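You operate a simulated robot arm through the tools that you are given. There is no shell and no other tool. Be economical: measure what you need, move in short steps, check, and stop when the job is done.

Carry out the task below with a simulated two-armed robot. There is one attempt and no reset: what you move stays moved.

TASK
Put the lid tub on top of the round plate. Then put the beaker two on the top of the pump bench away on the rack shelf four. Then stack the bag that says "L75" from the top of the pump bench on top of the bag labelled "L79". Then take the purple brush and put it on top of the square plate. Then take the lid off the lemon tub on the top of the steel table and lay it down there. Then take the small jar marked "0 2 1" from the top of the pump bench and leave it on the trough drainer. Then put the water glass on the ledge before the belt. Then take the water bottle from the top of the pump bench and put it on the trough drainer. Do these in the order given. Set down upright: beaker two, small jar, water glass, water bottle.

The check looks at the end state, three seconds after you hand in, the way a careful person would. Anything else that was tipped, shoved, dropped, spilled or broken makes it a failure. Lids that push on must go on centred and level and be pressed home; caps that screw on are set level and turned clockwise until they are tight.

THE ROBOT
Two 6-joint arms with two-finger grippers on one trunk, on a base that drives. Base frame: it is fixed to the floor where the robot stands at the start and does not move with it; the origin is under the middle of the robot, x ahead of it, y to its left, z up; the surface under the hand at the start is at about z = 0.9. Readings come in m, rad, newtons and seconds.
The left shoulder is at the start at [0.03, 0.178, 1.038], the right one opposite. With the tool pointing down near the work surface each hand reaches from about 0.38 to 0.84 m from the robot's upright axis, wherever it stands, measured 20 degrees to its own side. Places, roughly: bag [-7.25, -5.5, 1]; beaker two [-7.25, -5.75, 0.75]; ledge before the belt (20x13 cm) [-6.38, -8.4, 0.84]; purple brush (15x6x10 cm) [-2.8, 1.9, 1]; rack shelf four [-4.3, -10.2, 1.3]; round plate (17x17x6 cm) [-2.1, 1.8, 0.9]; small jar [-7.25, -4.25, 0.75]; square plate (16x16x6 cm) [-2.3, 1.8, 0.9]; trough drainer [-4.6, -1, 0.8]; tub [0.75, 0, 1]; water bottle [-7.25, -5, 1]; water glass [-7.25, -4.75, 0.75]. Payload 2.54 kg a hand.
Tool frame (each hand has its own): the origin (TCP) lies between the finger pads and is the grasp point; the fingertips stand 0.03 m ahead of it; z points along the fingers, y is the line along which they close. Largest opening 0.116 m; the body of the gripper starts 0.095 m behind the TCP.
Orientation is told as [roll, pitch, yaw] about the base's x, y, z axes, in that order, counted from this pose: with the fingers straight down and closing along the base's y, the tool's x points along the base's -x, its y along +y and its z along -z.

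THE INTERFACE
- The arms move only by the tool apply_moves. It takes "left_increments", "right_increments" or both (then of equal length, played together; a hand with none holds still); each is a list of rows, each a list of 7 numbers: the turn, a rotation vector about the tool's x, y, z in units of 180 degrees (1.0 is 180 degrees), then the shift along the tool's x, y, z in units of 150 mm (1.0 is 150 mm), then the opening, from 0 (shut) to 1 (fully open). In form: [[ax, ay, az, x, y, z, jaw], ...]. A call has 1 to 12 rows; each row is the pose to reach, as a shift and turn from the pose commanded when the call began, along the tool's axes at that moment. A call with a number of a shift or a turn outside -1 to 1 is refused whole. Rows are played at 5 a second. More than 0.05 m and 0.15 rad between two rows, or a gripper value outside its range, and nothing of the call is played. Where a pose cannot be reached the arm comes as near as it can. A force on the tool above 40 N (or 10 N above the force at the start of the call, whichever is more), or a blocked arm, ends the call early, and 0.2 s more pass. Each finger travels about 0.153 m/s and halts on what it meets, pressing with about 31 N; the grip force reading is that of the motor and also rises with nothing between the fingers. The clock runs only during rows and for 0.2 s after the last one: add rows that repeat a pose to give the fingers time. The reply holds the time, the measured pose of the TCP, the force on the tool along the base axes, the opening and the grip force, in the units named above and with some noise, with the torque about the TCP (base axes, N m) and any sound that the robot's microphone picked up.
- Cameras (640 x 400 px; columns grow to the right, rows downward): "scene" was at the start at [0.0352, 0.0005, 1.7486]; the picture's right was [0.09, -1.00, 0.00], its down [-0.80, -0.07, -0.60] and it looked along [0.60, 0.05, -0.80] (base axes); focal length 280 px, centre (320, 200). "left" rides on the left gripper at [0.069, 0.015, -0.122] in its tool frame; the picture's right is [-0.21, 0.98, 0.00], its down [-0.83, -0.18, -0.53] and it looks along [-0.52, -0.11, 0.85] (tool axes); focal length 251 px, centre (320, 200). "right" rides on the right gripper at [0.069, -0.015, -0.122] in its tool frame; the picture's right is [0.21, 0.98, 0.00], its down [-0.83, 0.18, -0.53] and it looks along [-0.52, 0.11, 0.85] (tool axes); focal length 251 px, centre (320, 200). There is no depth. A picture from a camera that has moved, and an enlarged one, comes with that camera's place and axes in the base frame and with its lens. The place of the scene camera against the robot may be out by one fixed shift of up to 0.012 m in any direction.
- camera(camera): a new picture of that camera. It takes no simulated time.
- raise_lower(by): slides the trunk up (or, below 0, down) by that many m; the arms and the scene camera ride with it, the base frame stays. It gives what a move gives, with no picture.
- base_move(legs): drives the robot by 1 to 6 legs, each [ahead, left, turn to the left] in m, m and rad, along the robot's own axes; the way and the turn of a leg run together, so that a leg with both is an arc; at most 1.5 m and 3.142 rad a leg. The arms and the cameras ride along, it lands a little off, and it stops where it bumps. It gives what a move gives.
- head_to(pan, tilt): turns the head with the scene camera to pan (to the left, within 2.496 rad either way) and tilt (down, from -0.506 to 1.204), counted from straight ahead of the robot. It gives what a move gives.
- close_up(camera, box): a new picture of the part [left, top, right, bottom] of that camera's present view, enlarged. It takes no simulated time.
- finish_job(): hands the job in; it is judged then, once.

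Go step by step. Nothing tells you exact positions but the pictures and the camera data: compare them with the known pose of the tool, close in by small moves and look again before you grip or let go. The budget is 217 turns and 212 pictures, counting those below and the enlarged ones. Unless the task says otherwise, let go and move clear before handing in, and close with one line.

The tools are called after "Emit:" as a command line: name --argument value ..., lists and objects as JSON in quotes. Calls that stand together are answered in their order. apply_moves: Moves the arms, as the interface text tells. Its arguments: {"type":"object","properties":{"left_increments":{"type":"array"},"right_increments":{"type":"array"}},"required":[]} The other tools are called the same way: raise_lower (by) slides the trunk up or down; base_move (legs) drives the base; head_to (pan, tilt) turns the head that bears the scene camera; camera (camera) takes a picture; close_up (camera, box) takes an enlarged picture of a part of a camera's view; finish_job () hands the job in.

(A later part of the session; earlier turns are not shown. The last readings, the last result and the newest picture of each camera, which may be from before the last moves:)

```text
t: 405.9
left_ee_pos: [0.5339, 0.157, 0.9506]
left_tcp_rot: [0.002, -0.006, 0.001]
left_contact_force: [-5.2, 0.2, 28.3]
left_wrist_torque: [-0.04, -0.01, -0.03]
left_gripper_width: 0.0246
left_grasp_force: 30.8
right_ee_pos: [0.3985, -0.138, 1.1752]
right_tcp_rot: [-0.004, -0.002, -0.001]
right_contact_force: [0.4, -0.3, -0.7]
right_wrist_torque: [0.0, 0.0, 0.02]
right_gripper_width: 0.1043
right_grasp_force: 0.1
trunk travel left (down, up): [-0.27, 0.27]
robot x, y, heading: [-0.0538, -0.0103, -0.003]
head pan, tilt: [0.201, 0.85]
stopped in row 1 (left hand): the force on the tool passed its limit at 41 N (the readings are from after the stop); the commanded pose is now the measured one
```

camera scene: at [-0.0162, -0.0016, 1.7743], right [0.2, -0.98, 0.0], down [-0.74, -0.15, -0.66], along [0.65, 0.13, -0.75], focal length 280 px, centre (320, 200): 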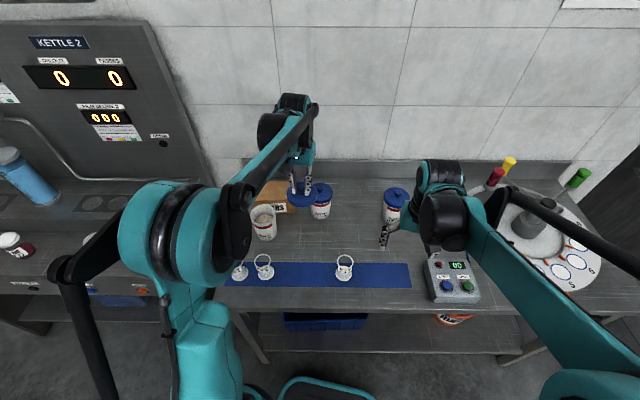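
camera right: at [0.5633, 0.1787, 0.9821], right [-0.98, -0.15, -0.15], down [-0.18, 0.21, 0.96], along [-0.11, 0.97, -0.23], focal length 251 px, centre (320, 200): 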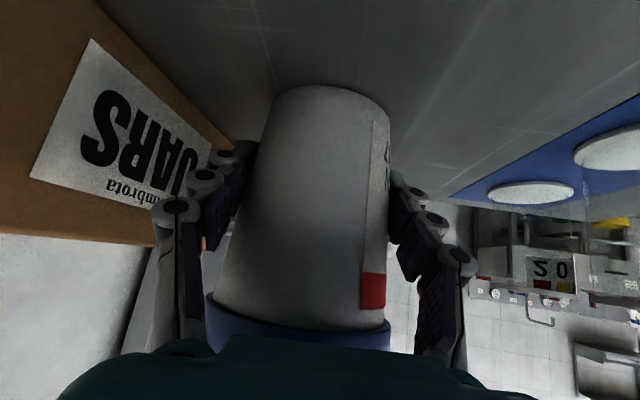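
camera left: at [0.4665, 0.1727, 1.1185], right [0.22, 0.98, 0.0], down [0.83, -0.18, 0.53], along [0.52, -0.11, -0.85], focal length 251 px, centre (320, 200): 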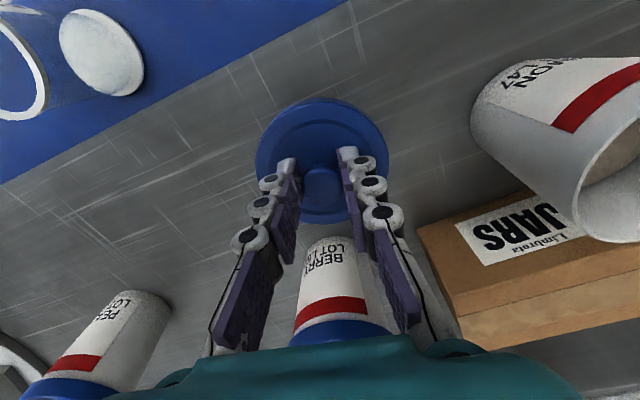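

The lid is on the table. I'll release, rise straight up and tuck the left hand in.

Emit:
apply_moves --left_increments '[[0, 0, 0, 0, 0, -0.015, 0.05], [0, 0, 0, 0, 0, -0.015, 0.3], [0, 0, 0, 0, 0, -0.015, 0.42], [0, 0, 0, 0, 0, -0.015, 0.42], [0, 0, 0, 0, 0, -0.25, 0.42], [0, 0, 0, 0, 0, -0.5, 0.42], [0, 0, 0, 0, 0, -0.75, 0.42], [0, 0, 0, 0, 0, -1, 0.42]]'

Emit:
apply_moves --left_increments '[[0, 0, 0, 0.1, 0.1, -0.25, 0.42], [0, 0, 0, 0.3, 0.2, -0.4, 0.42], [0, 0, 0, 0.6, 0.3, -0.45, 0.42], [0, 0, 0, 0.85, 0.45, -0.45, 0.42]]'

Emit:
close_up --camera "scene" --box '[200, 140, 440, 300]'

```text
t: 407.7
left_ee_pos: [0.536, 0.159, 1.1034]
left_tcp_rot: [0.0, -0.006, 0.001]
left_contact_force: [-0.4, 1.0, 0.0]
left_wrist_torque: [0.02, -0.02, 0.01]
left_gripper_width: 0.0489
left_grasp_force: 0.1
right_ee_pos: [0.3994, -0.1373, 1.1751]
right_tcp_rot: [-0.001, 0.0, -0.001]
right_contact_force: [-0.1, -0.1, 0.7]
right_wrist_torque: [-0.03, 0.0, -0.01]
right_gripper_width: 0.1044
right_grasp_force: 0.0
trunk travel left (down, up): [-0.27, 0.27]
robot x, y, heading: [-0.0577, -0.0099, -0.003]
head pan, tilt: [0.201, 0.85]
```

```text
t: 408.7
left_ee_pos: [0.4078, 0.2267, 1.1683]
left_tcp_rot: [0.002, -0.006, -0.002]
left_contact_force: [-0.2, 0.7, -0.4]
left_wrist_torque: [-0.04, -0.04, -0.04]
left_gripper_width: 0.0488
left_grasp_force: 0.2
right_ee_pos: [0.3999, -0.1372, 1.1759]
right_tcp_rot: [-0.003, -0.003, -0.002]
right_contact_force: [-0.9, -0.2, -0.3]
right_wrist_torque: [-0.02, -0.01, 0.04]
right_gripper_width: 0.1044
right_grasp_force: 0.1
trunk travel left (down, up): [-0.27, 0.27]
robot x, y, heading: [-0.0543, -0.0094, -0.0]
head pan, tilt: [0.201, 0.85]
```

```text
2.50 times, centred on (320, 220) of scene
camera zoom: at [-0.018, -0.0012, 1.7744], right [0.2, -0.98, 0.0], down [-0.74, -0.15, -0.66], along [0.65, 0.13, -0.75], focal length 700 px, centre (320, 150)
```

zoom: 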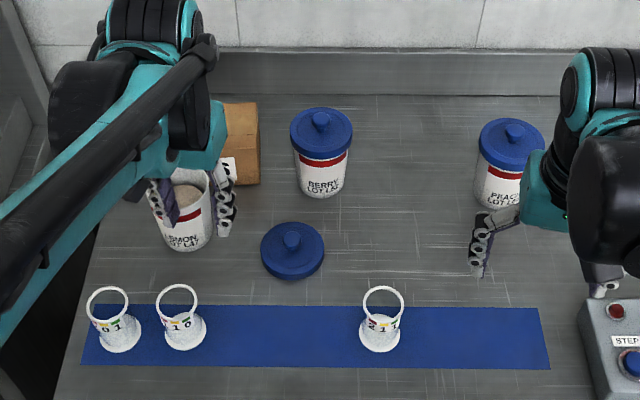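

The lid lies on the table beside the open lemon tub. Next is the small jar; I'll drive back to the pump bench by the known route.

Emit:
base_move --legs '[[-0.55, 0, 0], [0, 0, 1.571], [0.95, 0, 0], [0, 1.3, 0], [0, 1.3, 0], [0, 0, 1.571]]'

Emit:
base_move --legs '[[0, 1.2, 0], [0, 1.2, 0], [0, 1.1, 0], [1.0, 0.7, 0], [1.0, 0.7, 0], [0.9, 0.6, 0]]'

Emit:
head_to --pan -0.15 --tilt 0.65

Emit:
camera --camera "scene"

```text
t: 436.4
left_ee_pos: [-3.6943, 0.6282, 1.1677]
left_tcp_rot: [0.001, -0.004, -3.125]
left_contact_force: [-0.1, 0.6, 0.1]
left_wrist_torque: [-0.03, 0.0, 0.01]
left_gripper_width: 0.0487
left_grasp_force: 0.1
right_ee_pos: [-3.6904, 0.991, 1.1752]
right_tcp_rot: [-0.001, 0.001, -3.126]
right_contact_force: [-0.5, 0.6, 0.2]
right_wrist_torque: [0.02, -0.02, -0.01]
right_gripper_width: 0.1043
right_grasp_force: 0.2
trunk travel left (down, up): [-0.27, 0.27]
robot x, y, heading: [-3.2379, 0.8767, -3.125]
head pan, tilt: [0.201, 0.85]
```

```text
t: 469.9
left_ee_pos: [-6.6232, -4.7583, 1.1687]
left_tcp_rot: [0.001, -0.003, 3.115]
left_contact_force: [1.0, 0.3, -0.6]
left_wrist_torque: [0.02, -0.01, 0.0]
left_gripper_width: 0.0487
left_grasp_force: 0.0
right_ee_pos: [-6.6052, -4.3956, 1.1743]
right_tcp_rot: [-0.002, 0.0, 3.114]
right_contact_force: [0.0, 0.4, -0.3]
right_wrist_torque: [-0.01, -0.04, -0.03]
right_gripper_width: 0.1045
right_grasp_force: 0.1
trunk travel left (down, up): [-0.27, 0.27]
robot x, y, heading: [-6.1535, -4.5343, 3.113]
head pan, tilt: [0.201, 0.85]
```

```text
t: 470.7
left_ee_pos: [-6.6239, -4.7593, 1.1691]
left_tcp_rot: [0.003, -0.006, 3.114]
left_contact_force: [-0.2, -0.2, 0.0]
left_wrist_torque: [0.0, 0.0, 0.0]
left_gripper_width: 0.0485
left_grasp_force: 0.0
right_ee_pos: [-6.6033, -4.3954, 1.1743]
right_tcp_rot: [-0.002, 0.001, 3.113]
right_contact_force: [0.7, -0.5, 0.0]
right_wrist_torque: [0.01, 0.03, 0.02]
right_gripper_width: 0.1044
right_grasp_force: 0.0
trunk travel left (down, up): [-0.27, 0.27]
robot x, y, heading: [-6.1509, -4.533, 3.112]
head pan, tilt: [-0.15, 0.649]
```

```text
55 pictures are left
camera scene: at [-6.2177, -4.5251, 1.7909], right [0.18, 0.98, 0.0], down [0.6, -0.11, -0.8], along [-0.78, 0.14, -0.6], focal length 280 px, centre (320, 200)
```

scene: 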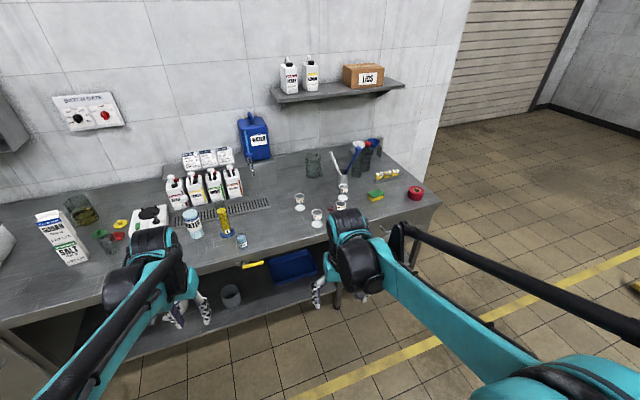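

The stacked bags still stand. I'll move closer and look at the jar labels.

Emit:
base_move --legs '[[0.37, -0.05, 0.03]]'

Emit:
close_up --camera "scene" --box '[250, 130, 430, 260]'

Emit:
camera --camera "right"

```text
t: 473.1
left_ee_pos: [-6.9826, -4.7169, 1.1671]
left_tcp_rot: [0.001, -0.006, -3.142]
left_contact_force: [-0.3, 0.6, -0.5]
left_wrist_torque: [0.01, 0.0, 0.0]
left_gripper_width: 0.0485
left_grasp_force: 0.0
right_ee_pos: [-6.9745, -4.3535, 1.1743]
right_tcp_rot: [-0.001, -0.001, 3.142]
right_contact_force: [-0.5, -1.0, -1.0]
right_wrist_torque: [0.01, -0.04, -0.01]
right_gripper_width: 0.1044
right_grasp_force: 0.0
trunk travel left (down, up): [-0.27, 0.27]
robot x, y, heading: [-6.5167, -4.4807, 3.14]
head pan, tilt: [-0.15, 0.649]
```

```text
3.08 times, centred on (340, 195) of scene
camera zoom: at [-6.5847, -4.4719, 1.7909], right [0.15, 0.99, 0.0], down [0.6, -0.09, -0.8], along [-0.79, 0.12, -0.61], focal length 861 px, centre (258, 215)
```

zoom: 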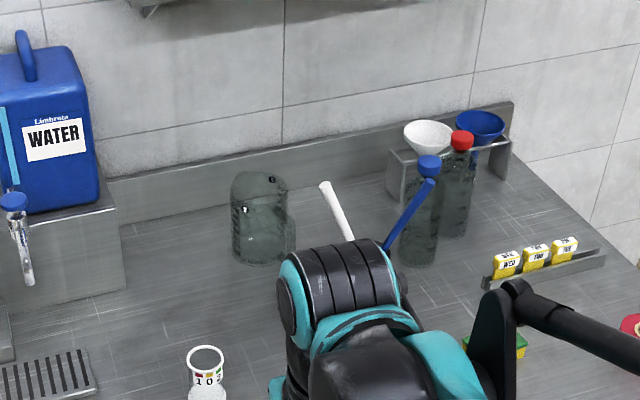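

```text
53 pictures are left
camera right: at [-6.9055, -4.3387, 1.296], right [0.21, -0.98, 0.0], down [-0.83, -0.18, 0.53], along [-0.52, -0.11, -0.85], focal length 251 px, centre (320, 200)
```

right: 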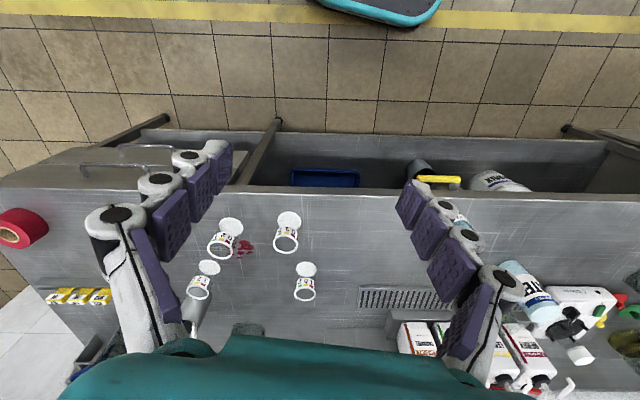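

Emit:
close_up --camera "right" --box '[180, 200, 330, 310]'

```text
3.64 times, centred on (255, 255) of right
camera zoom: at [-6.9055, -4.3387, 1.296], right [0.21, -0.98, 0.0], down [-0.83, -0.18, 0.53], along [-0.52, -0.11, -0.85], focal length 914 px, centre (556, 0)
```

zoom: 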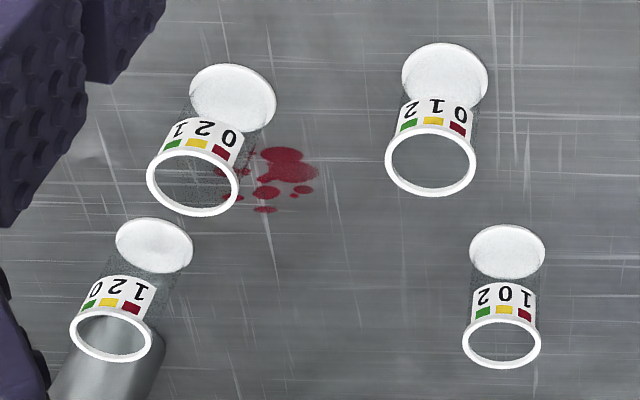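

The jar marked "0 2 1" is the upper-left one in that view, at about (-7.291, -4.216), roughly 8 cm tall and 5 cm wide. I'll drive a bit nearer and bring the right hand above it.

Emit:
base_move --legs '[[0.13, 0, 0]]'

Emit:
apply_moves --right_increments '[[0, 0, 0, -0.2, -0.2, 0.05, 0.7], [0, 0, 0, -0.4, -0.4, 0.1, 0.65], [0, 0, 0, -0.6, -0.6, 0.15, 0.65], [0, 0, 0, -0.8, -0.75, 0.2, 0.65], [0, 0, 0, -1, -0.9, 0.3, 0.65]]'

Emit:
camera --camera "right"

```text
t: 474.4
left_ee_pos: [-7.1143, -4.7161, 1.1674]
left_tcp_rot: [0.001, -0.004, 3.143]
left_contact_force: [0.1, -0.6, -0.3]
left_wrist_torque: [-0.01, -0.04, 0.0]
left_gripper_width: 0.0488
left_grasp_force: 0.0
right_ee_pos: [-7.1042, -4.3533, 1.1752]
right_tcp_rot: [-0.002, 0.0, 3.141]
right_contact_force: [0.1, -0.7, 0.4]
right_wrist_torque: [-0.01, -0.04, 0.03]
right_gripper_width: 0.1043
right_grasp_force: 0.1
trunk travel left (down, up): [-0.27, 0.27]
robot x, y, heading: [-6.652, -4.4807, 3.142]
head pan, tilt: [-0.15, 0.649]
```

```text
t: 475.6
left_ee_pos: [-7.1152, -4.716, 1.1685]
left_tcp_rot: [0.0, -0.002, 3.139]
left_contact_force: [-1.1, 0.1, 0.4]
left_wrist_torque: [-0.07, 0.0, 0.0]
left_gripper_width: 0.0486
left_grasp_force: 0.1
right_ee_pos: [-7.2553, -4.2159, 1.1297]
right_tcp_rot: [0.0, 0.002, 3.139]
right_contact_force: [0.3, 0.4, 0.1]
right_wrist_torque: [-0.01, -0.02, 0.01]
right_gripper_width: 0.0755
right_grasp_force: 0.0
trunk travel left (down, up): [-0.27, 0.27]
robot x, y, heading: [-6.6474, -4.4829, 3.143]
head pan, tilt: [-0.15, 0.649]
```

```text
51 pictures are left
camera right: at [-7.1869, -4.201, 1.2516], right [0.21, -0.98, 0.0], down [-0.83, -0.18, 0.53], along [-0.52, -0.11, -0.85], focal length 251 px, centre (320, 200)
```

right: 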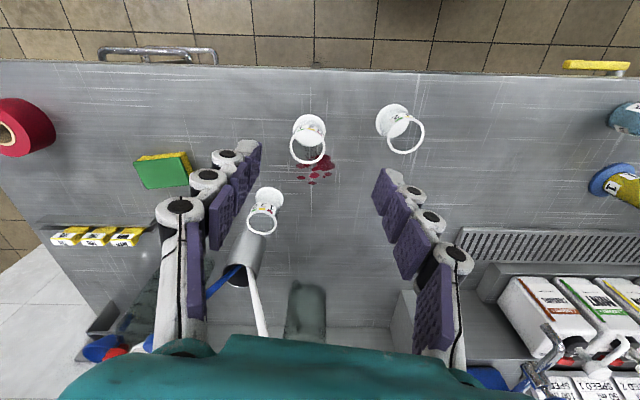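

Emit:
apply_moves --right_increments '[[0, 0, 0, -0.16, -0.03, 0.1, 0.65], [0, 0, 0, -0.32, -0.06, 0.3, 0.65], [0, 0, 0, -0.32, -0.06, 0.6, 0.65], [0, 0, 0, -0.32, -0.06, 0.85, 0.65]]'

Emit:
camera --camera "right"

```text
t: 476.6
left_ee_pos: [-7.1154, -4.7161, 1.1677]
left_tcp_rot: [0.001, -0.002, 3.142]
left_contact_force: [-0.4, 0.1, 0.3]
left_wrist_torque: [0.01, -0.01, -0.01]
left_gripper_width: 0.0488
left_grasp_force: 0.1
right_ee_pos: [-7.3009, -4.2089, 1.0016]
right_tcp_rot: [-0.002, -0.001, 3.14]
right_contact_force: [0.4, 0.3, -0.3]
right_wrist_torque: [-0.02, -0.02, -0.02]
right_gripper_width: 0.0753
right_grasp_force: 0.1
trunk travel left (down, up): [-0.27, 0.27]
robot x, y, heading: [-6.6498, -4.48, 3.138]
head pan, tilt: [-0.15, 0.649]
```

```text
50 pictures are left
camera right: at [-7.2326, -4.1937, 1.1228], right [0.21, -0.98, 0.0], down [-0.83, -0.18, 0.53], along [-0.52, -0.11, -0.85], focal length 251 px, centre (320, 200)
```

right: 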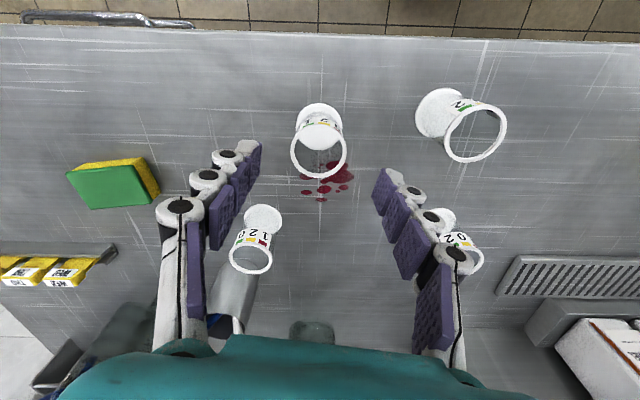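

Emit:
apply_moves --right_increments '[[0, 0, 0, -0.055, 0, 0.25, 0.65], [0, 0, 0, -0.055, 0, 0.5, 0.65], [0, 0, 0, -0.055, 0, 0.79, 0.65], [0, 0, 0, -0.055, 0, 0.79, 0.45], [0, 0, 0, -0.055, 0, 0.79, 0.3], [0, 0, 0, -0.055, 0, 0.79, 0.2], [0, 0, 0, -0.055, 0, 0.79, 0.2]]'

Emit:
camera --camera "right"

```text
t: 478.2
left_ee_pos: [-7.113, -4.7167, 1.1682]
left_tcp_rot: [0.001, -0.006, 3.142]
left_contact_force: [-0.8, 0.1, -0.2]
left_wrist_torque: [0.0, 0.02, -0.01]
left_gripper_width: 0.0486
left_grasp_force: 0.0
right_ee_pos: [-7.309, -4.2079, 0.8829]
right_tcp_rot: [-0.003, 0.001, 3.14]
right_contact_force: [-0.2, 0.2, -0.5]
right_wrist_torque: [-0.02, 0.0, -0.01]
right_gripper_width: 0.0487
right_grasp_force: 31.1
trunk travel left (down, up): [-0.27, 0.27]
robot x, y, heading: [-6.6522, -4.4763, 3.136]
head pan, tilt: [-0.15, 0.649]
```

```text
49 pictures are left
camera right: at [-7.2411, -4.1931, 1.0045], right [0.21, -0.98, 0.0], down [-0.83, -0.18, 0.53], along [-0.52, -0.11, -0.85], focal length 251 px, centre (320, 200)
```

right: 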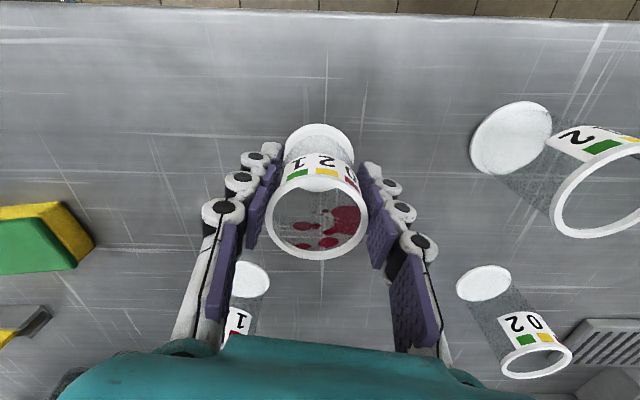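

The jar "0 2 1" is gripped. I'll lift it and retract, then drive towards the trough drainer near (-4.6, -1).

Emit:
apply_moves --right_increments '[[0, 0, 0, 0, 0, -0.25, 0.2], [0, 0, 0, 0, 0, -0.5, 0.2], [0, 0, 0, 0, 0, -0.75, 0.2], [0, 0, 0, 0, 0, -1, 0.2]]'

Emit:
apply_moves --right_increments '[[0, 0, 0, 0.2, 0, -0.25, 0.2], [0, 0, 0, 0.4, 0, -0.5, 0.2], [0, 0, 0, 0.65, 0.1, -0.6, 0.2], [0, 0, 0, 0.9, 0.2, -0.6, 0.2]]'

Emit:
base_move --legs '[[-0.7, 0, 0], [-0.9, -0.9, 0], [-0.2, -0.6, 0]]'

Emit:
head_to --pan -2.1 --tilt 0.35

Emit:
camera --camera "scene"

```text
t: 479.2
left_ee_pos: [-7.1129, -4.716, 1.1691]
left_tcp_rot: [0.001, -0.007, 3.142]
left_contact_force: [-0.4, 0.7, 0.1]
left_wrist_torque: [0.01, 0.03, 0.01]
left_gripper_width: 0.0487
left_grasp_force: 0.1
right_ee_pos: [-7.3104, -4.2074, 1.0356]
right_tcp_rot: [-0.003, 0.0, 3.14]
right_contact_force: [0.2, 0.1, 0.0]
right_wrist_torque: [0.02, 0.01, -0.01]
right_gripper_width: 0.0484
right_grasp_force: 30.9
trunk travel left (down, up): [-0.27, 0.27]
robot x, y, heading: [-6.6513, -4.4812, 3.138]
head pan, tilt: [-0.15, 0.649]
```

```text
t: 480.2
left_ee_pos: [-7.112, -4.7162, 1.1696]
left_tcp_rot: [0.003, -0.004, 3.141]
left_contact_force: [-0.1, -0.4, 0.3]
left_wrist_torque: [0.04, 0.01, 0.01]
left_gripper_width: 0.0486
left_grasp_force: 0.1
right_ee_pos: [-7.1719, -4.2422, 1.1253]
right_tcp_rot: [-0.003, -0.002, 3.14]
right_contact_force: [-0.1, 0.5, -1.0]
right_wrist_torque: [-0.01, 0.04, 0.0]
right_gripper_width: 0.0481
right_grasp_force: 30.8
trunk travel left (down, up): [-0.27, 0.27]
robot x, y, heading: [-6.6482, -4.4804, 3.141]
head pan, tilt: [-0.15, 0.649]
```

```text
t: 493.2
left_ee_pos: [-5.294, -3.2147, 1.1696]
left_tcp_rot: [0.001, -0.004, 3.14]
left_contact_force: [0.1, 0.2, 0.1]
left_wrist_torque: [-0.03, 0.0, -0.02]
left_gripper_width: 0.0489
left_grasp_force: 0.1
right_ee_pos: [-5.3555, -2.7387, 1.123]
right_tcp_rot: [-0.003, -0.001, 3.139]
right_contact_force: [0.8, -0.1, -0.4]
right_wrist_torque: [-0.02, 0.03, -0.01]
right_gripper_width: 0.0484
right_grasp_force: 30.6
trunk travel left (down, up): [-0.27, 0.27]
robot x, y, heading: [-4.8295, -2.978, 3.147]
head pan, tilt: [-0.15, 0.649]
```

```text
t: 495.1
left_ee_pos: [-5.2955, -3.2141, 1.1688]
left_tcp_rot: [0.0, -0.004, 3.141]
left_contact_force: [0.4, -0.6, 0.6]
left_wrist_torque: [0.0, -0.03, -0.02]
left_gripper_width: 0.0487
left_grasp_force: 0.1
right_ee_pos: [-5.3541, -2.7401, 1.1246]
right_tcp_rot: [-0.002, -0.002, 3.141]
right_contact_force: [1.2, -0.2, -0.6]
right_wrist_torque: [0.02, -0.02, 0.01]
right_gripper_width: 0.0484
right_grasp_force: 31.3
trunk travel left (down, up): [-0.27, 0.27]
robot x, y, heading: [-4.8292, -2.9772, 3.141]
head pan, tilt: [-2.1, 0.351]
```

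```text
48 pictures are left
camera scene: at [-4.7635, -2.9028, 1.818], right [0.86, -0.51, 0.0], down [-0.17, -0.3, -0.94], along [0.47, 0.81, -0.34], focal length 280 px, centre (320, 200)
```

scene: 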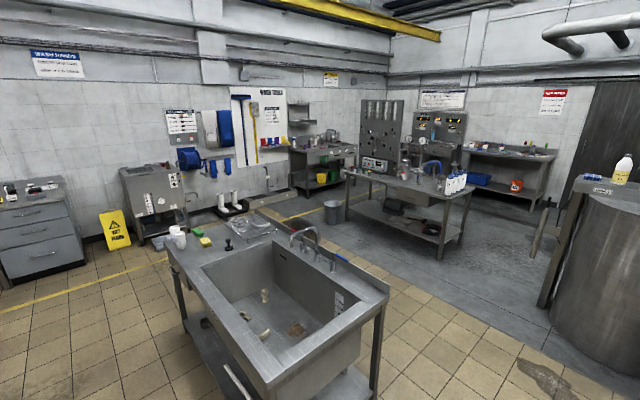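

The trough table: basin on the near half, a draining area with cups and sponges at its far (north) end. I'll zoom in on it.

Emit:
close_up --camera "scene" --box '[140, 200, 340, 320]'

```text
3.20 times, centred on (240, 260) of scene
camera zoom: at [-4.7635, -2.9028, 1.818], right [0.86, -0.51, 0.0], down [-0.17, -0.3, -0.94], along [0.47, 0.81, -0.34], focal length 896 px, centre (576, 8)
```

zoom: 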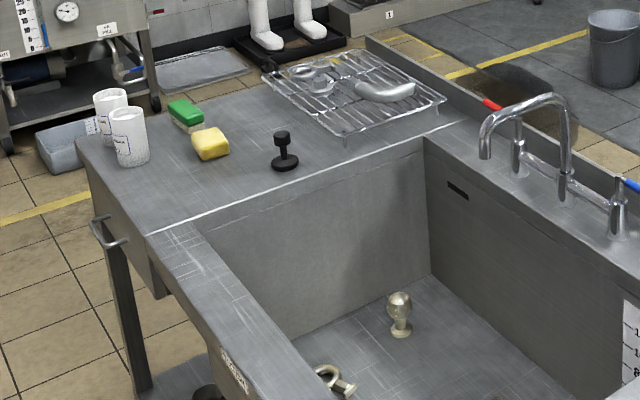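

The drainer board has free room in its middle, between the sponges and the wire rack. I'll go round by the known east lane to the north side and face it from there.

Emit:
base_move --legs '[[-0.8, -0.2, 0], [-0.83, -0.1, 0], [0, -1.45, 0], [0, -1.45, 0], [1.3, 0, 0], [0, 0, 1.571]]'

Emit:
head_to --pan 0.0 --tilt 0.7

Emit:
camera --camera "scene"

```text
t: 527.1
left_ee_pos: [-4.309, -0.2192, 1.1681]
left_tcp_rot: [0.0, -0.006, -1.571]
left_contact_force: [0.3, 0.5, -0.3]
left_wrist_torque: [0.01, -0.01, 0.01]
left_gripper_width: 0.0487
left_grasp_force: 0.1
right_ee_pos: [-4.7861, -0.2782, 1.1239]
right_tcp_rot: [-0.003, 0.001, -1.574]
right_contact_force: [-0.6, -0.1, -0.1]
right_wrist_torque: [0.02, 0.0, -0.01]
right_gripper_width: 0.0486
right_grasp_force: 31.0
trunk travel left (down, up): [-0.27, 0.27]
robot x, y, heading: [-4.5499, 0.2469, -1.574]
head pan, tilt: [-2.1, 0.351]
```

```text
t: 529.1
left_ee_pos: [-4.3102, -0.2181, 1.1684]
left_tcp_rot: [0.002, -0.003, -1.572]
left_contact_force: [0.5, 0.3, 0.3]
left_wrist_torque: [-0.02, 0.0, 0.03]
left_gripper_width: 0.0486
left_grasp_force: 0.0
right_ee_pos: [-4.7854, -0.2785, 1.1238]
right_tcp_rot: [-0.002, -0.001, -1.574]
right_contact_force: [-0.1, 0.4, -0.6]
right_wrist_torque: [0.01, 0.0, 0.01]
right_gripper_width: 0.0487
right_grasp_force: 30.8
trunk travel left (down, up): [-0.27, 0.27]
robot x, y, heading: [-4.5456, 0.2433, -1.574]
head pan, tilt: [0.0, 0.7]
```

```text
46 pictures are left
camera scene: at [-4.5562, 0.184, 1.7866], right [-1.0, 0.0, 0.0], down [0.0, 0.64, -0.76], along [0.0, -0.76, -0.64], focal length 280 px, centre (320, 200)
```

scene: 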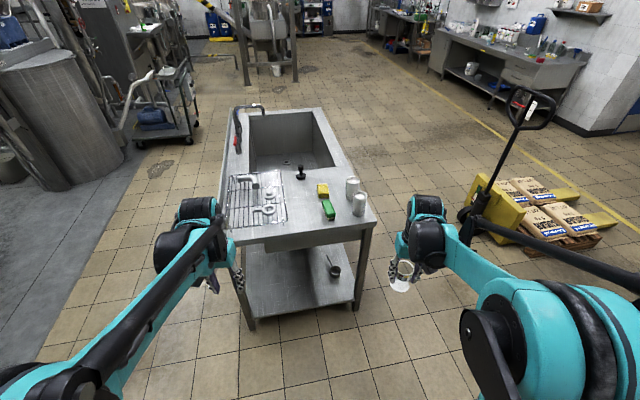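

Free spot: x ≈ -4.47 between the wire rack and the sponges. I'll put the jar at y ≈ -0.97 and leave the front for the bottle. Driving nearer.

Emit:
base_move --legs '[[0.48, 0.18, 0]]'

Emit:
head_to --pan -0.1 --tilt 0.9

Emit:
camera --camera "scene"

Emit:
camera --camera "right"

```text
t: 532.1
left_ee_pos: [-4.1276, -0.6949, 1.1681]
left_tcp_rot: [0.003, -0.004, -1.571]
left_contact_force: [0.5, -1.0, 0.8]
left_wrist_torque: [0.02, 0.02, 0.01]
left_gripper_width: 0.0489
left_grasp_force: 0.0
right_ee_pos: [-4.6035, -0.7554, 1.1242]
right_tcp_rot: [-0.001, 0.001, -1.573]
right_contact_force: [-0.5, -0.6, -1.4]
right_wrist_torque: [0.02, 0.01, -0.01]
right_gripper_width: 0.0484
right_grasp_force: 31.5
trunk travel left (down, up): [-0.27, 0.27]
robot x, y, heading: [-4.3642, -0.2329, -1.572]
head pan, tilt: [0.0, 0.7]
```

```text
t: 532.8
left_ee_pos: [-4.128, -0.6951, 1.1682]
left_tcp_rot: [0.001, -0.004, -1.572]
left_contact_force: [-0.6, 0.8, -0.3]
left_wrist_torque: [-0.01, 0.0, -0.01]
left_gripper_width: 0.0486
left_grasp_force: 0.1
right_ee_pos: [-4.6041, -0.7547, 1.1236]
right_tcp_rot: [-0.002, 0.0, -1.573]
right_contact_force: [-0.2, 0.2, -1.0]
right_wrist_torque: [-0.01, 0.0, 0.01]
right_gripper_width: 0.0485
right_grasp_force: 30.6
trunk travel left (down, up): [-0.27, 0.27]
robot x, y, heading: [-4.3639, -0.2315, -1.57]
head pan, tilt: [-0.099, 0.901]
```

```text
45 pictures are left
camera scene: at [-4.382, -0.2824, 1.7705], right [-0.99, 0.1, 0.0], down [0.08, 0.78, -0.62], along [-0.06, -0.62, -0.78], focal length 280 px, centre (320, 200)
```

scene: 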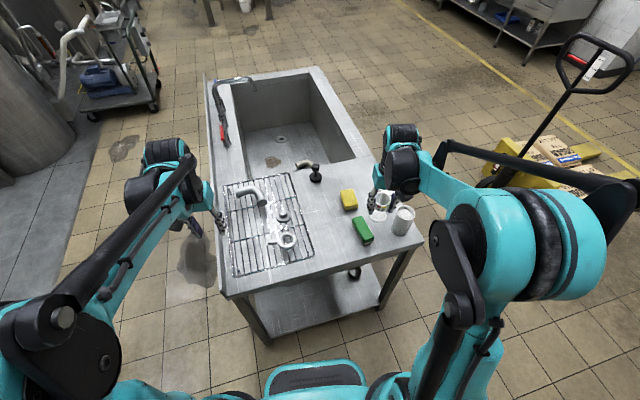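

```text
44 pictures are left
camera right: at [-4.6194, -0.6857, 1.2451], right [0.98, 0.21, 0.0], down [0.18, -0.83, 0.53], along [0.11, -0.52, -0.85], focal length 251 px, centre (320, 200)
```

right: 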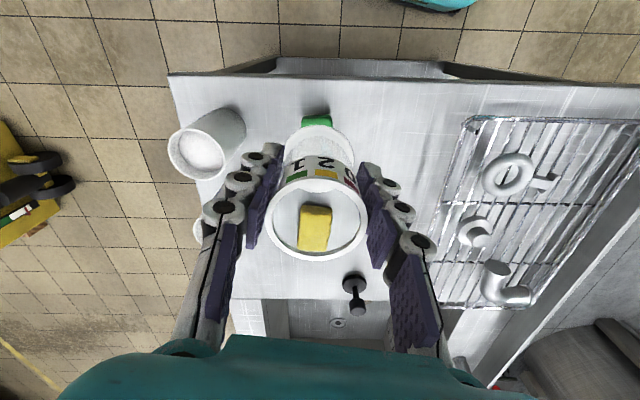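

Emit:
apply_moves --right_increments '[[0, 0, 0, -0.15, 0.25, 0, 0.2], [0, 0, 0, -0.3, 0.5, 0, 0.2], [0, 0, 0, -0.45, 0.75, 0, 0.2], [0, 0, 0, -0.65, 1.0, 0, 0.2]]'

Emit:
apply_moves --right_increments '[[0, 0, 0, -0.25, 0.02, 0, 0.2], [0, 0, 0, -0.5, 0.03, 0.1, 0.2], [0, 0, 0, -0.65, 0.03, 0.35, 0.2], [0, 0, 0, -0.65, 0.03, 0.6, 0.2], [0, 0, 0, -0.65, 0.03, 0.9, 0.2]]'

Emit:
camera --camera "right"

Emit:
close_up --camera "scene" --box '[240, 150, 440, 290]'

```text
t: 533.8
left_ee_pos: [-4.1261, -0.6979, 1.168]
left_tcp_rot: [0.002, -0.004, -1.573]
left_contact_force: [0.2, 0.2, -0.7]
left_wrist_torque: [0.03, 0.03, 0.0]
left_gripper_width: 0.0484
left_grasp_force: 0.1
right_ee_pos: [-4.4521, -0.8547, 1.1209]
right_tcp_rot: [0.0, 0.002, -1.575]
right_contact_force: [0.5, -0.5, -1.6]
right_wrist_torque: [0.06, 0.03, -0.01]
right_gripper_width: 0.0486
right_grasp_force: 31.6
trunk travel left (down, up): [-0.27, 0.27]
robot x, y, heading: [-4.3649, -0.2299, -1.569]
head pan, tilt: [-0.099, 0.901]
```

```text
t: 535.0
left_ee_pos: [-4.1282, -0.6951, 1.1688]
left_tcp_rot: [0.002, -0.003, -1.573]
left_contact_force: [0.2, -0.3, -0.7]
left_wrist_torque: [0.04, 0.06, -0.01]
left_gripper_width: 0.0486
left_grasp_force: 0.1
right_ee_pos: [-4.4482, -0.9499, 0.9868]
right_tcp_rot: [-0.003, -0.001, -1.572]
right_contact_force: [0.1, -0.1, -0.6]
right_wrist_torque: [0.02, -0.04, -0.03]
right_gripper_width: 0.0484
right_grasp_force: 31.1
trunk travel left (down, up): [-0.27, 0.27]
robot x, y, heading: [-4.3637, -0.2323, -1.571]
head pan, tilt: [-0.099, 0.901]
```

```text
43 pictures are left
camera right: at [-4.4645, -0.8817, 1.1082], right [0.98, 0.21, 0.0], down [0.18, -0.83, 0.53], along [0.11, -0.52, -0.85], focal length 251 px, centre (320, 200)
```

right: 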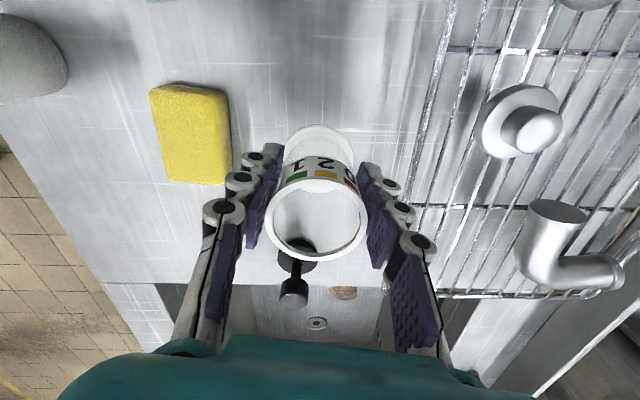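

```text
2.86 times, centred on (340, 220) of scene
camera zoom: at [-4.3821, -0.2843, 1.7704], right [-0.99, 0.1, 0.0], down [0.08, 0.78, -0.62], along [-0.06, -0.62, -0.78], focal length 800 px, centre (263, 143)
```

zoom: 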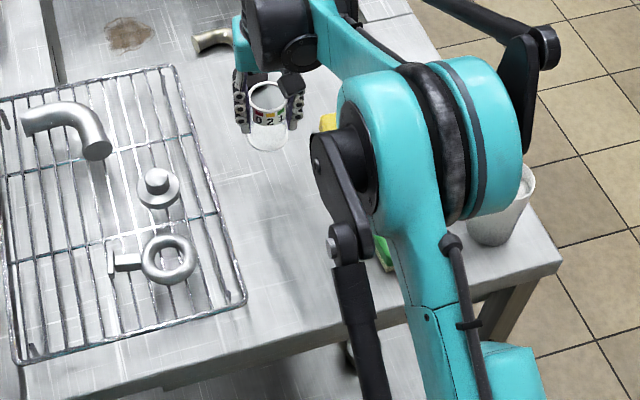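

Clear on both sides. Lowering towards the board.

Emit:
apply_moves --right_increments '[[0, 0, 0, 0, 0, 0.25, 0.2], [0, 0, 0, 0, 0, 0.5, 0.2], [0, 0, 0, 0, 0, 0.56, 0.2]]'

Emit:
apply_moves --right_increments '[[0, 0, 0, 0, 0, 0.03, 0.2], [0, 0, 0, 0, 0, 0.05, 0.2]]'

Emit:
apply_moves --right_increments '[[0, 0, 0, 0, 0, 0.03, 0.2], [0, 0, 0, 0, 0, 0.05, 0.2]]'

Emit:
close_up --camera "scene" --box '[280, 150, 400, 230]'

```text
t: 535.8
left_ee_pos: [-4.1279, -0.6924, 1.1695]
left_tcp_rot: [0.001, -0.007, -1.571]
left_contact_force: [0.1, 0.7, -0.5]
left_wrist_torque: [0.02, 0.01, -0.02]
left_gripper_width: 0.0488
left_grasp_force: 0.0
right_ee_pos: [-4.449, -0.9468, 0.9061]
right_tcp_rot: [-0.001, -0.001, -1.573]
right_contact_force: [-0.2, 2.0, 27.9]
right_wrist_torque: [-0.24, 0.0, -0.04]
right_gripper_width: 0.0494
right_grasp_force: 30.7
trunk travel left (down, up): [-0.27, 0.27]
robot x, y, heading: [-4.3644, -0.2302, -1.571]
head pan, tilt: [-0.099, 0.901]
```

```text
t: 536.4
left_ee_pos: [-4.1282, -0.6924, 1.1694]
left_tcp_rot: [0.002, -0.006, -1.573]
left_contact_force: [0.1, -1.2, -0.9]
left_wrist_torque: [-0.03, 0.03, 0.0]
left_gripper_width: 0.0488
left_grasp_force: 0.0
right_ee_pos: [-4.4487, -0.9466, 0.8975]
right_tcp_rot: [-0.002, -0.002, -1.572]
right_contact_force: [-1.2, -0.2, 28.6]
right_wrist_torque: [-0.27, 0.02, 0.01]
right_gripper_width: 0.0486
right_grasp_force: 31.0
trunk travel left (down, up): [-0.27, 0.27]
robot x, y, heading: [-4.3614, -0.2313, -1.569]
head pan, tilt: [-0.099, 0.901]
```

```text
t: 537.0
left_ee_pos: [-4.1287, -0.6939, 1.1689]
left_tcp_rot: [0.002, -0.008, -1.573]
left_contact_force: [0.0, 0.4, 0.0]
left_wrist_torque: [-0.01, 0.0, 0.02]
left_gripper_width: 0.0488
left_grasp_force: 0.0
right_ee_pos: [-4.4496, -0.9462, 0.8897]
right_tcp_rot: [-0.003, -0.002, -1.573]
right_contact_force: [1.7, 2.0, 27.5]
right_wrist_torque: [-0.19, -0.1, 0.01]
right_gripper_width: 0.0486
right_grasp_force: 31.1
trunk travel left (down, up): [-0.27, 0.27]
robot x, y, heading: [-4.3653, -0.2318, -1.574]
head pan, tilt: [-0.099, 0.901]
```

```text
5.00 times, centred on (340, 190) of scene
camera zoom: at [-4.3811, -0.2783, 1.7706], right [-0.99, 0.1, 0.0], down [0.08, 0.78, -0.62], along [-0.06, -0.62, -0.78], focal length 1399 px, centre (220, 250)
```

zoom: 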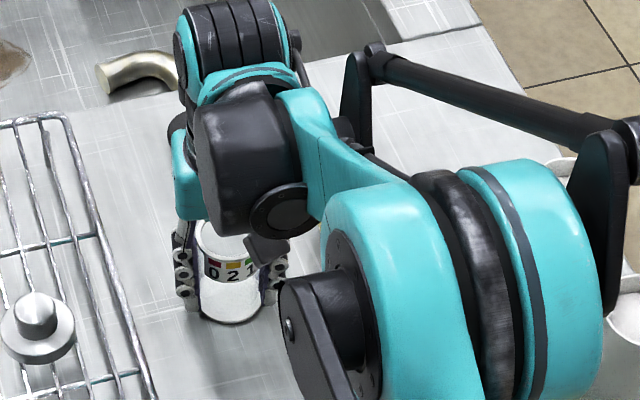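

The jar is on the board (it slid up in the grip). I'll ease off, release and rise.

Emit:
apply_moves --right_increments '[[0, 0, 0, 0, 0, -0.03, 0.2], [0, 0, 0, 0, 0, -0.03, 0.45], [0, 0, 0, 0, 0, -0.03, 0.6], [0, 0, 0, 0, 0, -0.03, 0.65], [0, 0, 0, 0, 0, -0.25, 0.65], [0, 0, 0, 0, 0, -0.5, 0.65], [0, 0, 0, 0, 0, -0.75, 0.65], [0, 0, 0, 0, 0, -1, 0.65], [0, 0, 0, 0.25, 0, -1, 0.65], [0, 0, 0, 0.5, 0, -1, 0.65]]'

Emit:
apply_moves --right_increments '[[0, 0, 0, 0.25, 0, -0.15, 0.65], [0, 0, 0, 0.5, 0, -0.3, 0.65], [0, 0, 0, 0.7, -0.2, -0.4, 0.65]]'

Emit:
close_up --camera "scene" --box '[240, 150, 440, 290]'

```text
t: 539.2
left_ee_pos: [-4.1273, -0.6955, 1.1695]
left_tcp_rot: [0.002, -0.006, -1.573]
left_contact_force: [-0.7, -0.3, -0.3]
left_wrist_torque: [-0.02, 0.01, -0.03]
left_gripper_width: 0.0489
left_grasp_force: 0.1
right_ee_pos: [-4.4498, -0.8737, 1.0392]
right_tcp_rot: [-0.002, -0.001, -1.573]
right_contact_force: [-0.4, 0.9, 0.6]
right_wrist_torque: [0.01, 0.01, 0.02]
right_gripper_width: 0.0754
right_grasp_force: 0.1
trunk travel left (down, up): [-0.27, 0.27]
robot x, y, heading: [-4.3648, -0.2298, -1.566]
head pan, tilt: [-0.099, 0.901]
```

```text
t: 540.0
left_ee_pos: [-4.1301, -0.693, 1.1688]
left_tcp_rot: [0.004, -0.007, -1.572]
left_contact_force: [0.6, 0.2, 0.8]
left_wrist_torque: [-0.06, -0.01, -0.01]
left_gripper_width: 0.0487
left_grasp_force: 0.0
right_ee_pos: [-4.4806, -0.769, 1.0995]
right_tcp_rot: [0.0, -0.002, -1.573]
right_contact_force: [-0.2, 0.5, -0.1]
right_wrist_torque: [-0.07, -0.04, 0.01]
right_gripper_width: 0.0758
right_grasp_force: 0.2
trunk travel left (down, up): [-0.27, 0.27]
robot x, y, heading: [-4.3644, -0.2299, -1.575]
head pan, tilt: [-0.099, 0.901]
```

```text
2.86 times, centred on (340, 220) of scene
camera zoom: at [-4.3839, -0.2804, 1.7705], right [-0.99, 0.1, 0.0], down [0.08, 0.78, -0.62], along [-0.06, -0.62, -0.78], focal length 800 px, centre (263, 143)
```

zoom: 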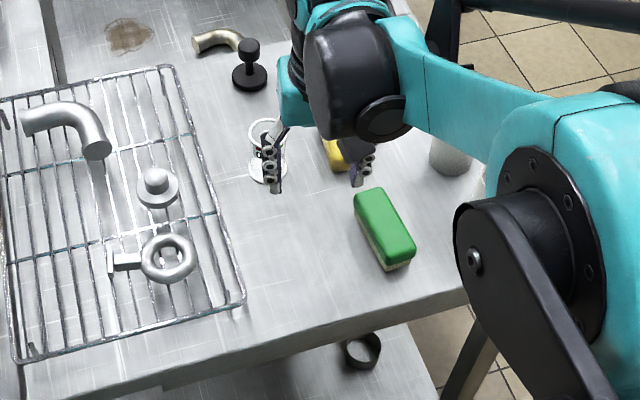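

The jar stands on the drainer board. Next is the water glass; back to the pump bench.

Emit:
base_move --legs '[[-0.48, 0, 0], [0, 0, -1.571], [-1.2, 0, 0], [0, 1.4, 0], [0, 1.4, 0]]'

Emit:
base_move --legs '[[1.1, 0.8, 0], [1.1, 0.8, 0], [1.05, 0.75, 0]]'

Emit:
head_to --pan 0.0 --tilt 0.7

Emit:
camera --camera "scene"

```text
t: 565.6
left_ee_pos: [-3.6834, -2.7599, 1.1678]
left_tcp_rot: [0.002, -0.004, 3.112]
left_contact_force: [0.1, 0.1, -0.4]
left_wrist_torque: [0.03, -0.01, -0.02]
left_gripper_width: 0.0487
left_grasp_force: 0.1
right_ee_pos: [-3.7488, -2.4052, 1.0984]
right_tcp_rot: [-0.002, -0.001, 3.11]
right_contact_force: [-0.8, 0.9, -0.6]
right_wrist_torque: [0.02, -0.02, -0.01]
right_gripper_width: 0.0754
right_grasp_force: 0.0
trunk travel left (down, up): [-0.27, 0.27]
robot x, y, heading: [-3.2111, -2.5344, 3.108]
head pan, tilt: [-0.099, 0.901]
```

```text
t: 584.9
left_ee_pos: [-6.9781, -5.0586, 1.1688]
left_tcp_rot: [0.002, -0.005, 3.125]
left_contact_force: [-0.2, -0.5, 0.0]
left_wrist_torque: [0.0, 0.01, -0.01]
left_gripper_width: 0.0488
left_grasp_force: 0.0
right_ee_pos: [-7.0481, -4.7052, 1.0984]
right_tcp_rot: [-0.001, 0.001, 3.12]
right_contact_force: [-0.3, -0.4, -0.6]
right_wrist_torque: [0.04, -0.03, 0.02]
right_gripper_width: 0.0753
right_grasp_force: 0.0
trunk travel left (down, up): [-0.27, 0.27]
robot x, y, heading: [-6.5093, -4.8276, 3.126]
head pan, tilt: [-0.099, 0.901]
```

```text
t: 585.6
left_ee_pos: [-6.9795, -5.0581, 1.1672]
left_tcp_rot: [0.003, -0.007, 3.123]
left_contact_force: [0.3, 0.0, 0.4]
left_wrist_torque: [0.01, -0.01, 0.0]
left_gripper_width: 0.0486
left_grasp_force: 0.1
right_ee_pos: [-7.0473, -4.7039, 1.098]
right_tcp_rot: [-0.001, 0.001, 3.123]
right_contact_force: [0.0, 0.1, 0.9]
right_wrist_torque: [0.0, -0.02, -0.02]
right_gripper_width: 0.0754
right_grasp_force: 0.1
trunk travel left (down, up): [-0.27, 0.27]
robot x, y, heading: [-6.5154, -4.8265, 3.127]
head pan, tilt: [0.0, 0.7]
```

```text
39 pictures are left
camera scene: at [-6.5741, -4.8332, 1.7865], right [0.02, 1.0, 0.0], down [0.64, -0.01, -0.76], along [-0.76, 0.01, -0.64], focal length 280 px, centre (320, 200)
```

scene: 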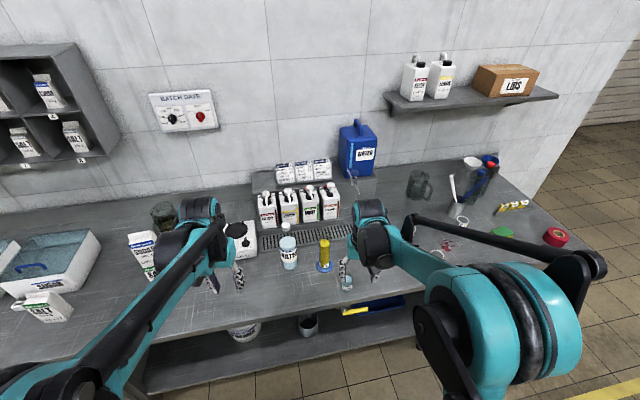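

Emit:
camera --camera "right"

```text
38 pictures are left
camera right: at [-6.9791, -4.6913, 1.2198], right [0.2, -0.98, 0.0], down [-0.83, -0.17, 0.53], along [-0.52, -0.1, -0.85], focal length 251 px, centre (320, 200)
```

right: 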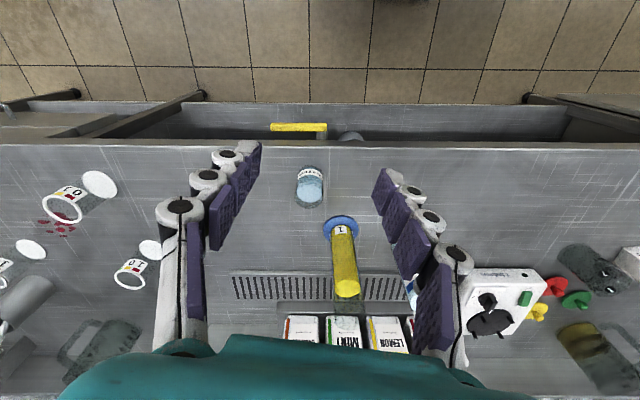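

The water glass is at about (-7.163, -4.713), about 5 cm wide and 6 cm tall. I'll move over it, part-way down, and check.

Emit:
apply_moves --right_increments '[[0, 0, 0, -0.26, 0.03, 0, 0.65], [0, 0, 0, -0.52, 0.05, 0.1, 0.65], [0, 0, 0, -0.772, 0.075, 0.25, 0.65], [0, 0, 0, -0.772, 0.075, 0.5, 0.65], [0, 0, 0, -0.772, 0.075, 0.7, 0.65]]'

Emit:
camera --camera "right"

```text
t: 586.8
left_ee_pos: [-6.9792, -5.057, 1.1678]
left_tcp_rot: [0.002, -0.004, 3.124]
left_contact_force: [-0.1, -0.6, -1.0]
left_wrist_torque: [-0.02, -0.03, 0.0]
left_gripper_width: 0.0487
left_grasp_force: 0.0
right_ee_pos: [-7.1644, -4.7123, 0.9909]
right_tcp_rot: [-0.001, 0.0, 3.123]
right_contact_force: [-0.5, 0.7, -0.3]
right_wrist_torque: [0.01, -0.03, 0.01]
right_gripper_width: 0.0752
right_grasp_force: 0.0
trunk travel left (down, up): [-0.27, 0.27]
robot x, y, heading: [-6.5105, -4.8282, 3.122]
head pan, tilt: [0.0, 0.7]
```

```text
37 pictures are left
camera right: at [-7.0952, -4.699, 1.1126], right [0.2, -0.98, 0.0], down [-0.83, -0.17, 0.53], along [-0.52, -0.1, -0.85], focal length 251 px, centre (320, 200)
```

right: 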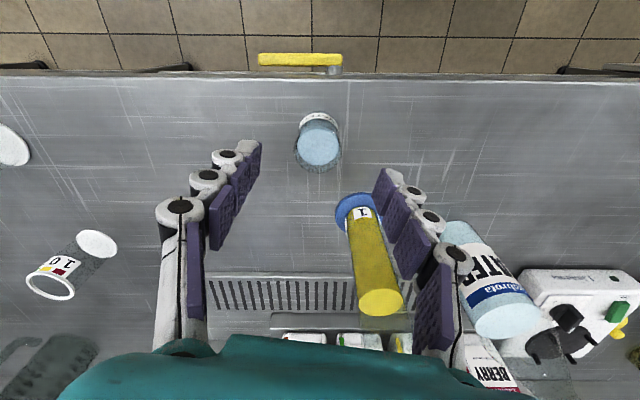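

Centred. Going down and gripping the glass.

Emit:
apply_moves --right_increments '[[0, 0, 0, -0.025, 0, 0.25, 0.65], [0, 0, 0, -0.025, 0, 0.5, 0.65], [0, 0, 0, -0.025, 0, 0.73, 0.65], [0, 0, 0, -0.025, 0, 0.73, 0.45], [0, 0, 0, -0.025, 0, 0.73, 0.3], [0, 0, 0, -0.025, 0, 0.73, 0.2], [0, 0, 0, -0.025, 0, 0.73, 0.2]]'

Emit:
camera --camera "right"

```text
t: 588.4
left_ee_pos: [-6.9783, -5.0586, 1.1682]
left_tcp_rot: [0.002, -0.005, 3.125]
left_contact_force: [-0.1, 0.3, 0.2]
left_wrist_torque: [-0.01, 0.03, 0.01]
left_gripper_width: 0.0486
left_grasp_force: 0.1
right_ee_pos: [-7.1694, -4.712, 0.883]
right_tcp_rot: [-0.002, 0.001, 3.123]
right_contact_force: [0.2, -0.1, 0.4]
right_wrist_torque: [-0.02, -0.03, -0.01]
right_gripper_width: 0.0411
right_grasp_force: 30.9
trunk travel left (down, up): [-0.27, 0.27]
robot x, y, heading: [-6.5089, -4.8258, 3.122]
head pan, tilt: [0.0, 0.7]
```

```text
36 pictures are left
camera right: at [-7.1002, -4.6986, 1.0043], right [0.2, -0.98, 0.0], down [-0.83, -0.17, 0.53], along [-0.52, -0.1, -0.85], focal length 251 px, centre (320, 200)
```

right: 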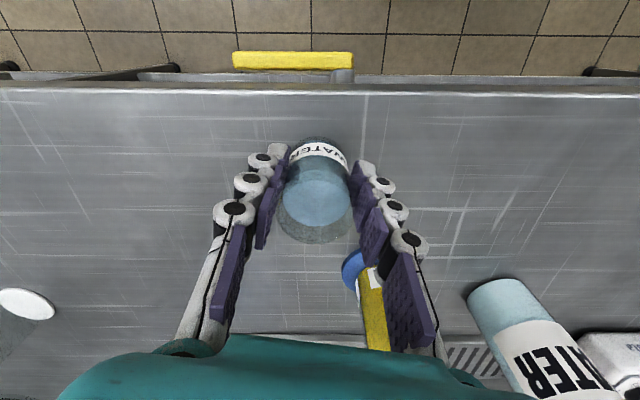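

The glass is gripped (41 mm). I'll lift it gently, retract, and drive to the ledge near (-6.38, -8.4).

Emit:
apply_moves --right_increments '[[0, 0, 0, 0, 0, -0.15, 0.2], [0, 0, 0, 0, 0, -0.35, 0.2], [0, 0, 0, 0, 0, -0.55, 0.2], [0, 0, 0, 0, 0, -0.75, 0.2], [0, 0, 0, 0, 0, -0.95, 0.2]]'

Emit:
apply_moves --right_increments '[[0, 0, 0, 0.2, 0, -0.1, 0.2], [0, 0, 0, 0.4, 0, -0.2, 0.2], [0, 0, 0, 0.6, 0, -0.3, 0.2], [0, 0, 0, 0.8, 0, -0.3, 0.2], [0, 0, 0, 0.95, 0, -0.3, 0.2]]'

Emit:
base_move --legs '[[-0.75, 0, 0], [0, 1.2, 0], [0, 1.2, 0], [0, 0.9, 0]]'

Emit:
head_to --pan 0.1 --tilt 0.6

Emit:
camera --camera "scene"

```text
t: 589.6
left_ee_pos: [-6.978, -5.0589, 1.1682]
left_tcp_rot: [0.002, -0.007, 3.125]
left_contact_force: [0.0, 0.0, 1.2]
left_wrist_torque: [0.0, 0.01, 0.01]
left_gripper_width: 0.0487
left_grasp_force: 0.1
right_ee_pos: [-7.1673, -4.7128, 1.0265]
right_tcp_rot: [-0.002, 0.0, 3.122]
right_contact_force: [0.6, -0.6, -1.3]
right_wrist_torque: [0.02, -0.02, 0.0]
right_gripper_width: 0.0411
right_grasp_force: 30.9
trunk travel left (down, up): [-0.27, 0.27]
robot x, y, heading: [-6.5075, -4.8293, 3.124]
head pan, tilt: [0.0, 0.7]
```

```text
t: 590.8
left_ee_pos: [-6.9776, -5.0578, 1.1681]
left_tcp_rot: [0.0, -0.006, 3.125]
left_contact_force: [-0.1, 0.3, -0.5]
left_wrist_torque: [0.01, 0.01, -0.01]
left_gripper_width: 0.0488
left_grasp_force: 0.1
right_ee_pos: [-7.0233, -4.7144, 1.0701]
right_tcp_rot: [-0.002, 0.001, 3.122]
right_contact_force: [0.7, 0.0, -1.2]
right_wrist_torque: [-0.04, 0.01, -0.04]
right_gripper_width: 0.0409
right_grasp_force: 30.8
trunk travel left (down, up): [-0.27, 0.27]
robot x, y, heading: [-6.5089, -4.829, 3.125]
head pan, tilt: [0.0, 0.7]
```

```text
t: 610.6
left_ee_pos: [-6.235, -8.3903, 1.1681]
left_tcp_rot: [0.002, -0.006, -3.134]
left_contact_force: [0.6, 0.0, 0.5]
left_wrist_torque: [0.02, 0.01, 0.03]
left_gripper_width: 0.0487
left_grasp_force: 0.1
right_ee_pos: [-6.2929, -8.0493, 1.0695]
right_tcp_rot: [-0.002, 0.001, -3.135]
right_contact_force: [-0.7, -0.1, -2.1]
right_wrist_torque: [0.0, 0.0, 0.05]
right_gripper_width: 0.0402
right_grasp_force: 31.1
trunk travel left (down, up): [-0.27, 0.27]
robot x, y, heading: [-5.7712, -8.1499, -3.134]
head pan, tilt: [0.0, 0.7]
```

```text
t: 611.3
left_ee_pos: [-6.2352, -8.3912, 1.1684]
left_tcp_rot: [0.002, -0.005, -3.135]
left_contact_force: [0.2, 0.2, 0.0]
left_wrist_torque: [-0.01, 0.01, 0.02]
left_gripper_width: 0.0488
left_grasp_force: 0.1
right_ee_pos: [-6.2907, -8.0484, 1.0702]
right_tcp_rot: [-0.001, -0.001, -3.135]
right_contact_force: [0.1, 0.8, -1.6]
right_wrist_torque: [0.0, -0.02, 0.02]
right_gripper_width: 0.0402
right_grasp_force: 31.2
trunk travel left (down, up): [-0.27, 0.27]
robot x, y, heading: [-5.7775, -8.1536, -3.134]
head pan, tilt: [0.099, 0.6]
```

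```text
35 pictures are left
camera scene: at [-5.8409, -8.1645, 1.7952], right [-0.11, 0.99, 0.0], down [0.56, 0.06, -0.82], along [-0.82, -0.09, -0.57], focal length 280 px, centre (320, 200)
```

scene: 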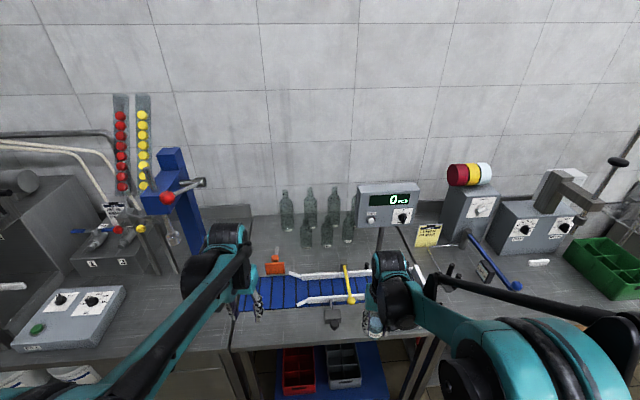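

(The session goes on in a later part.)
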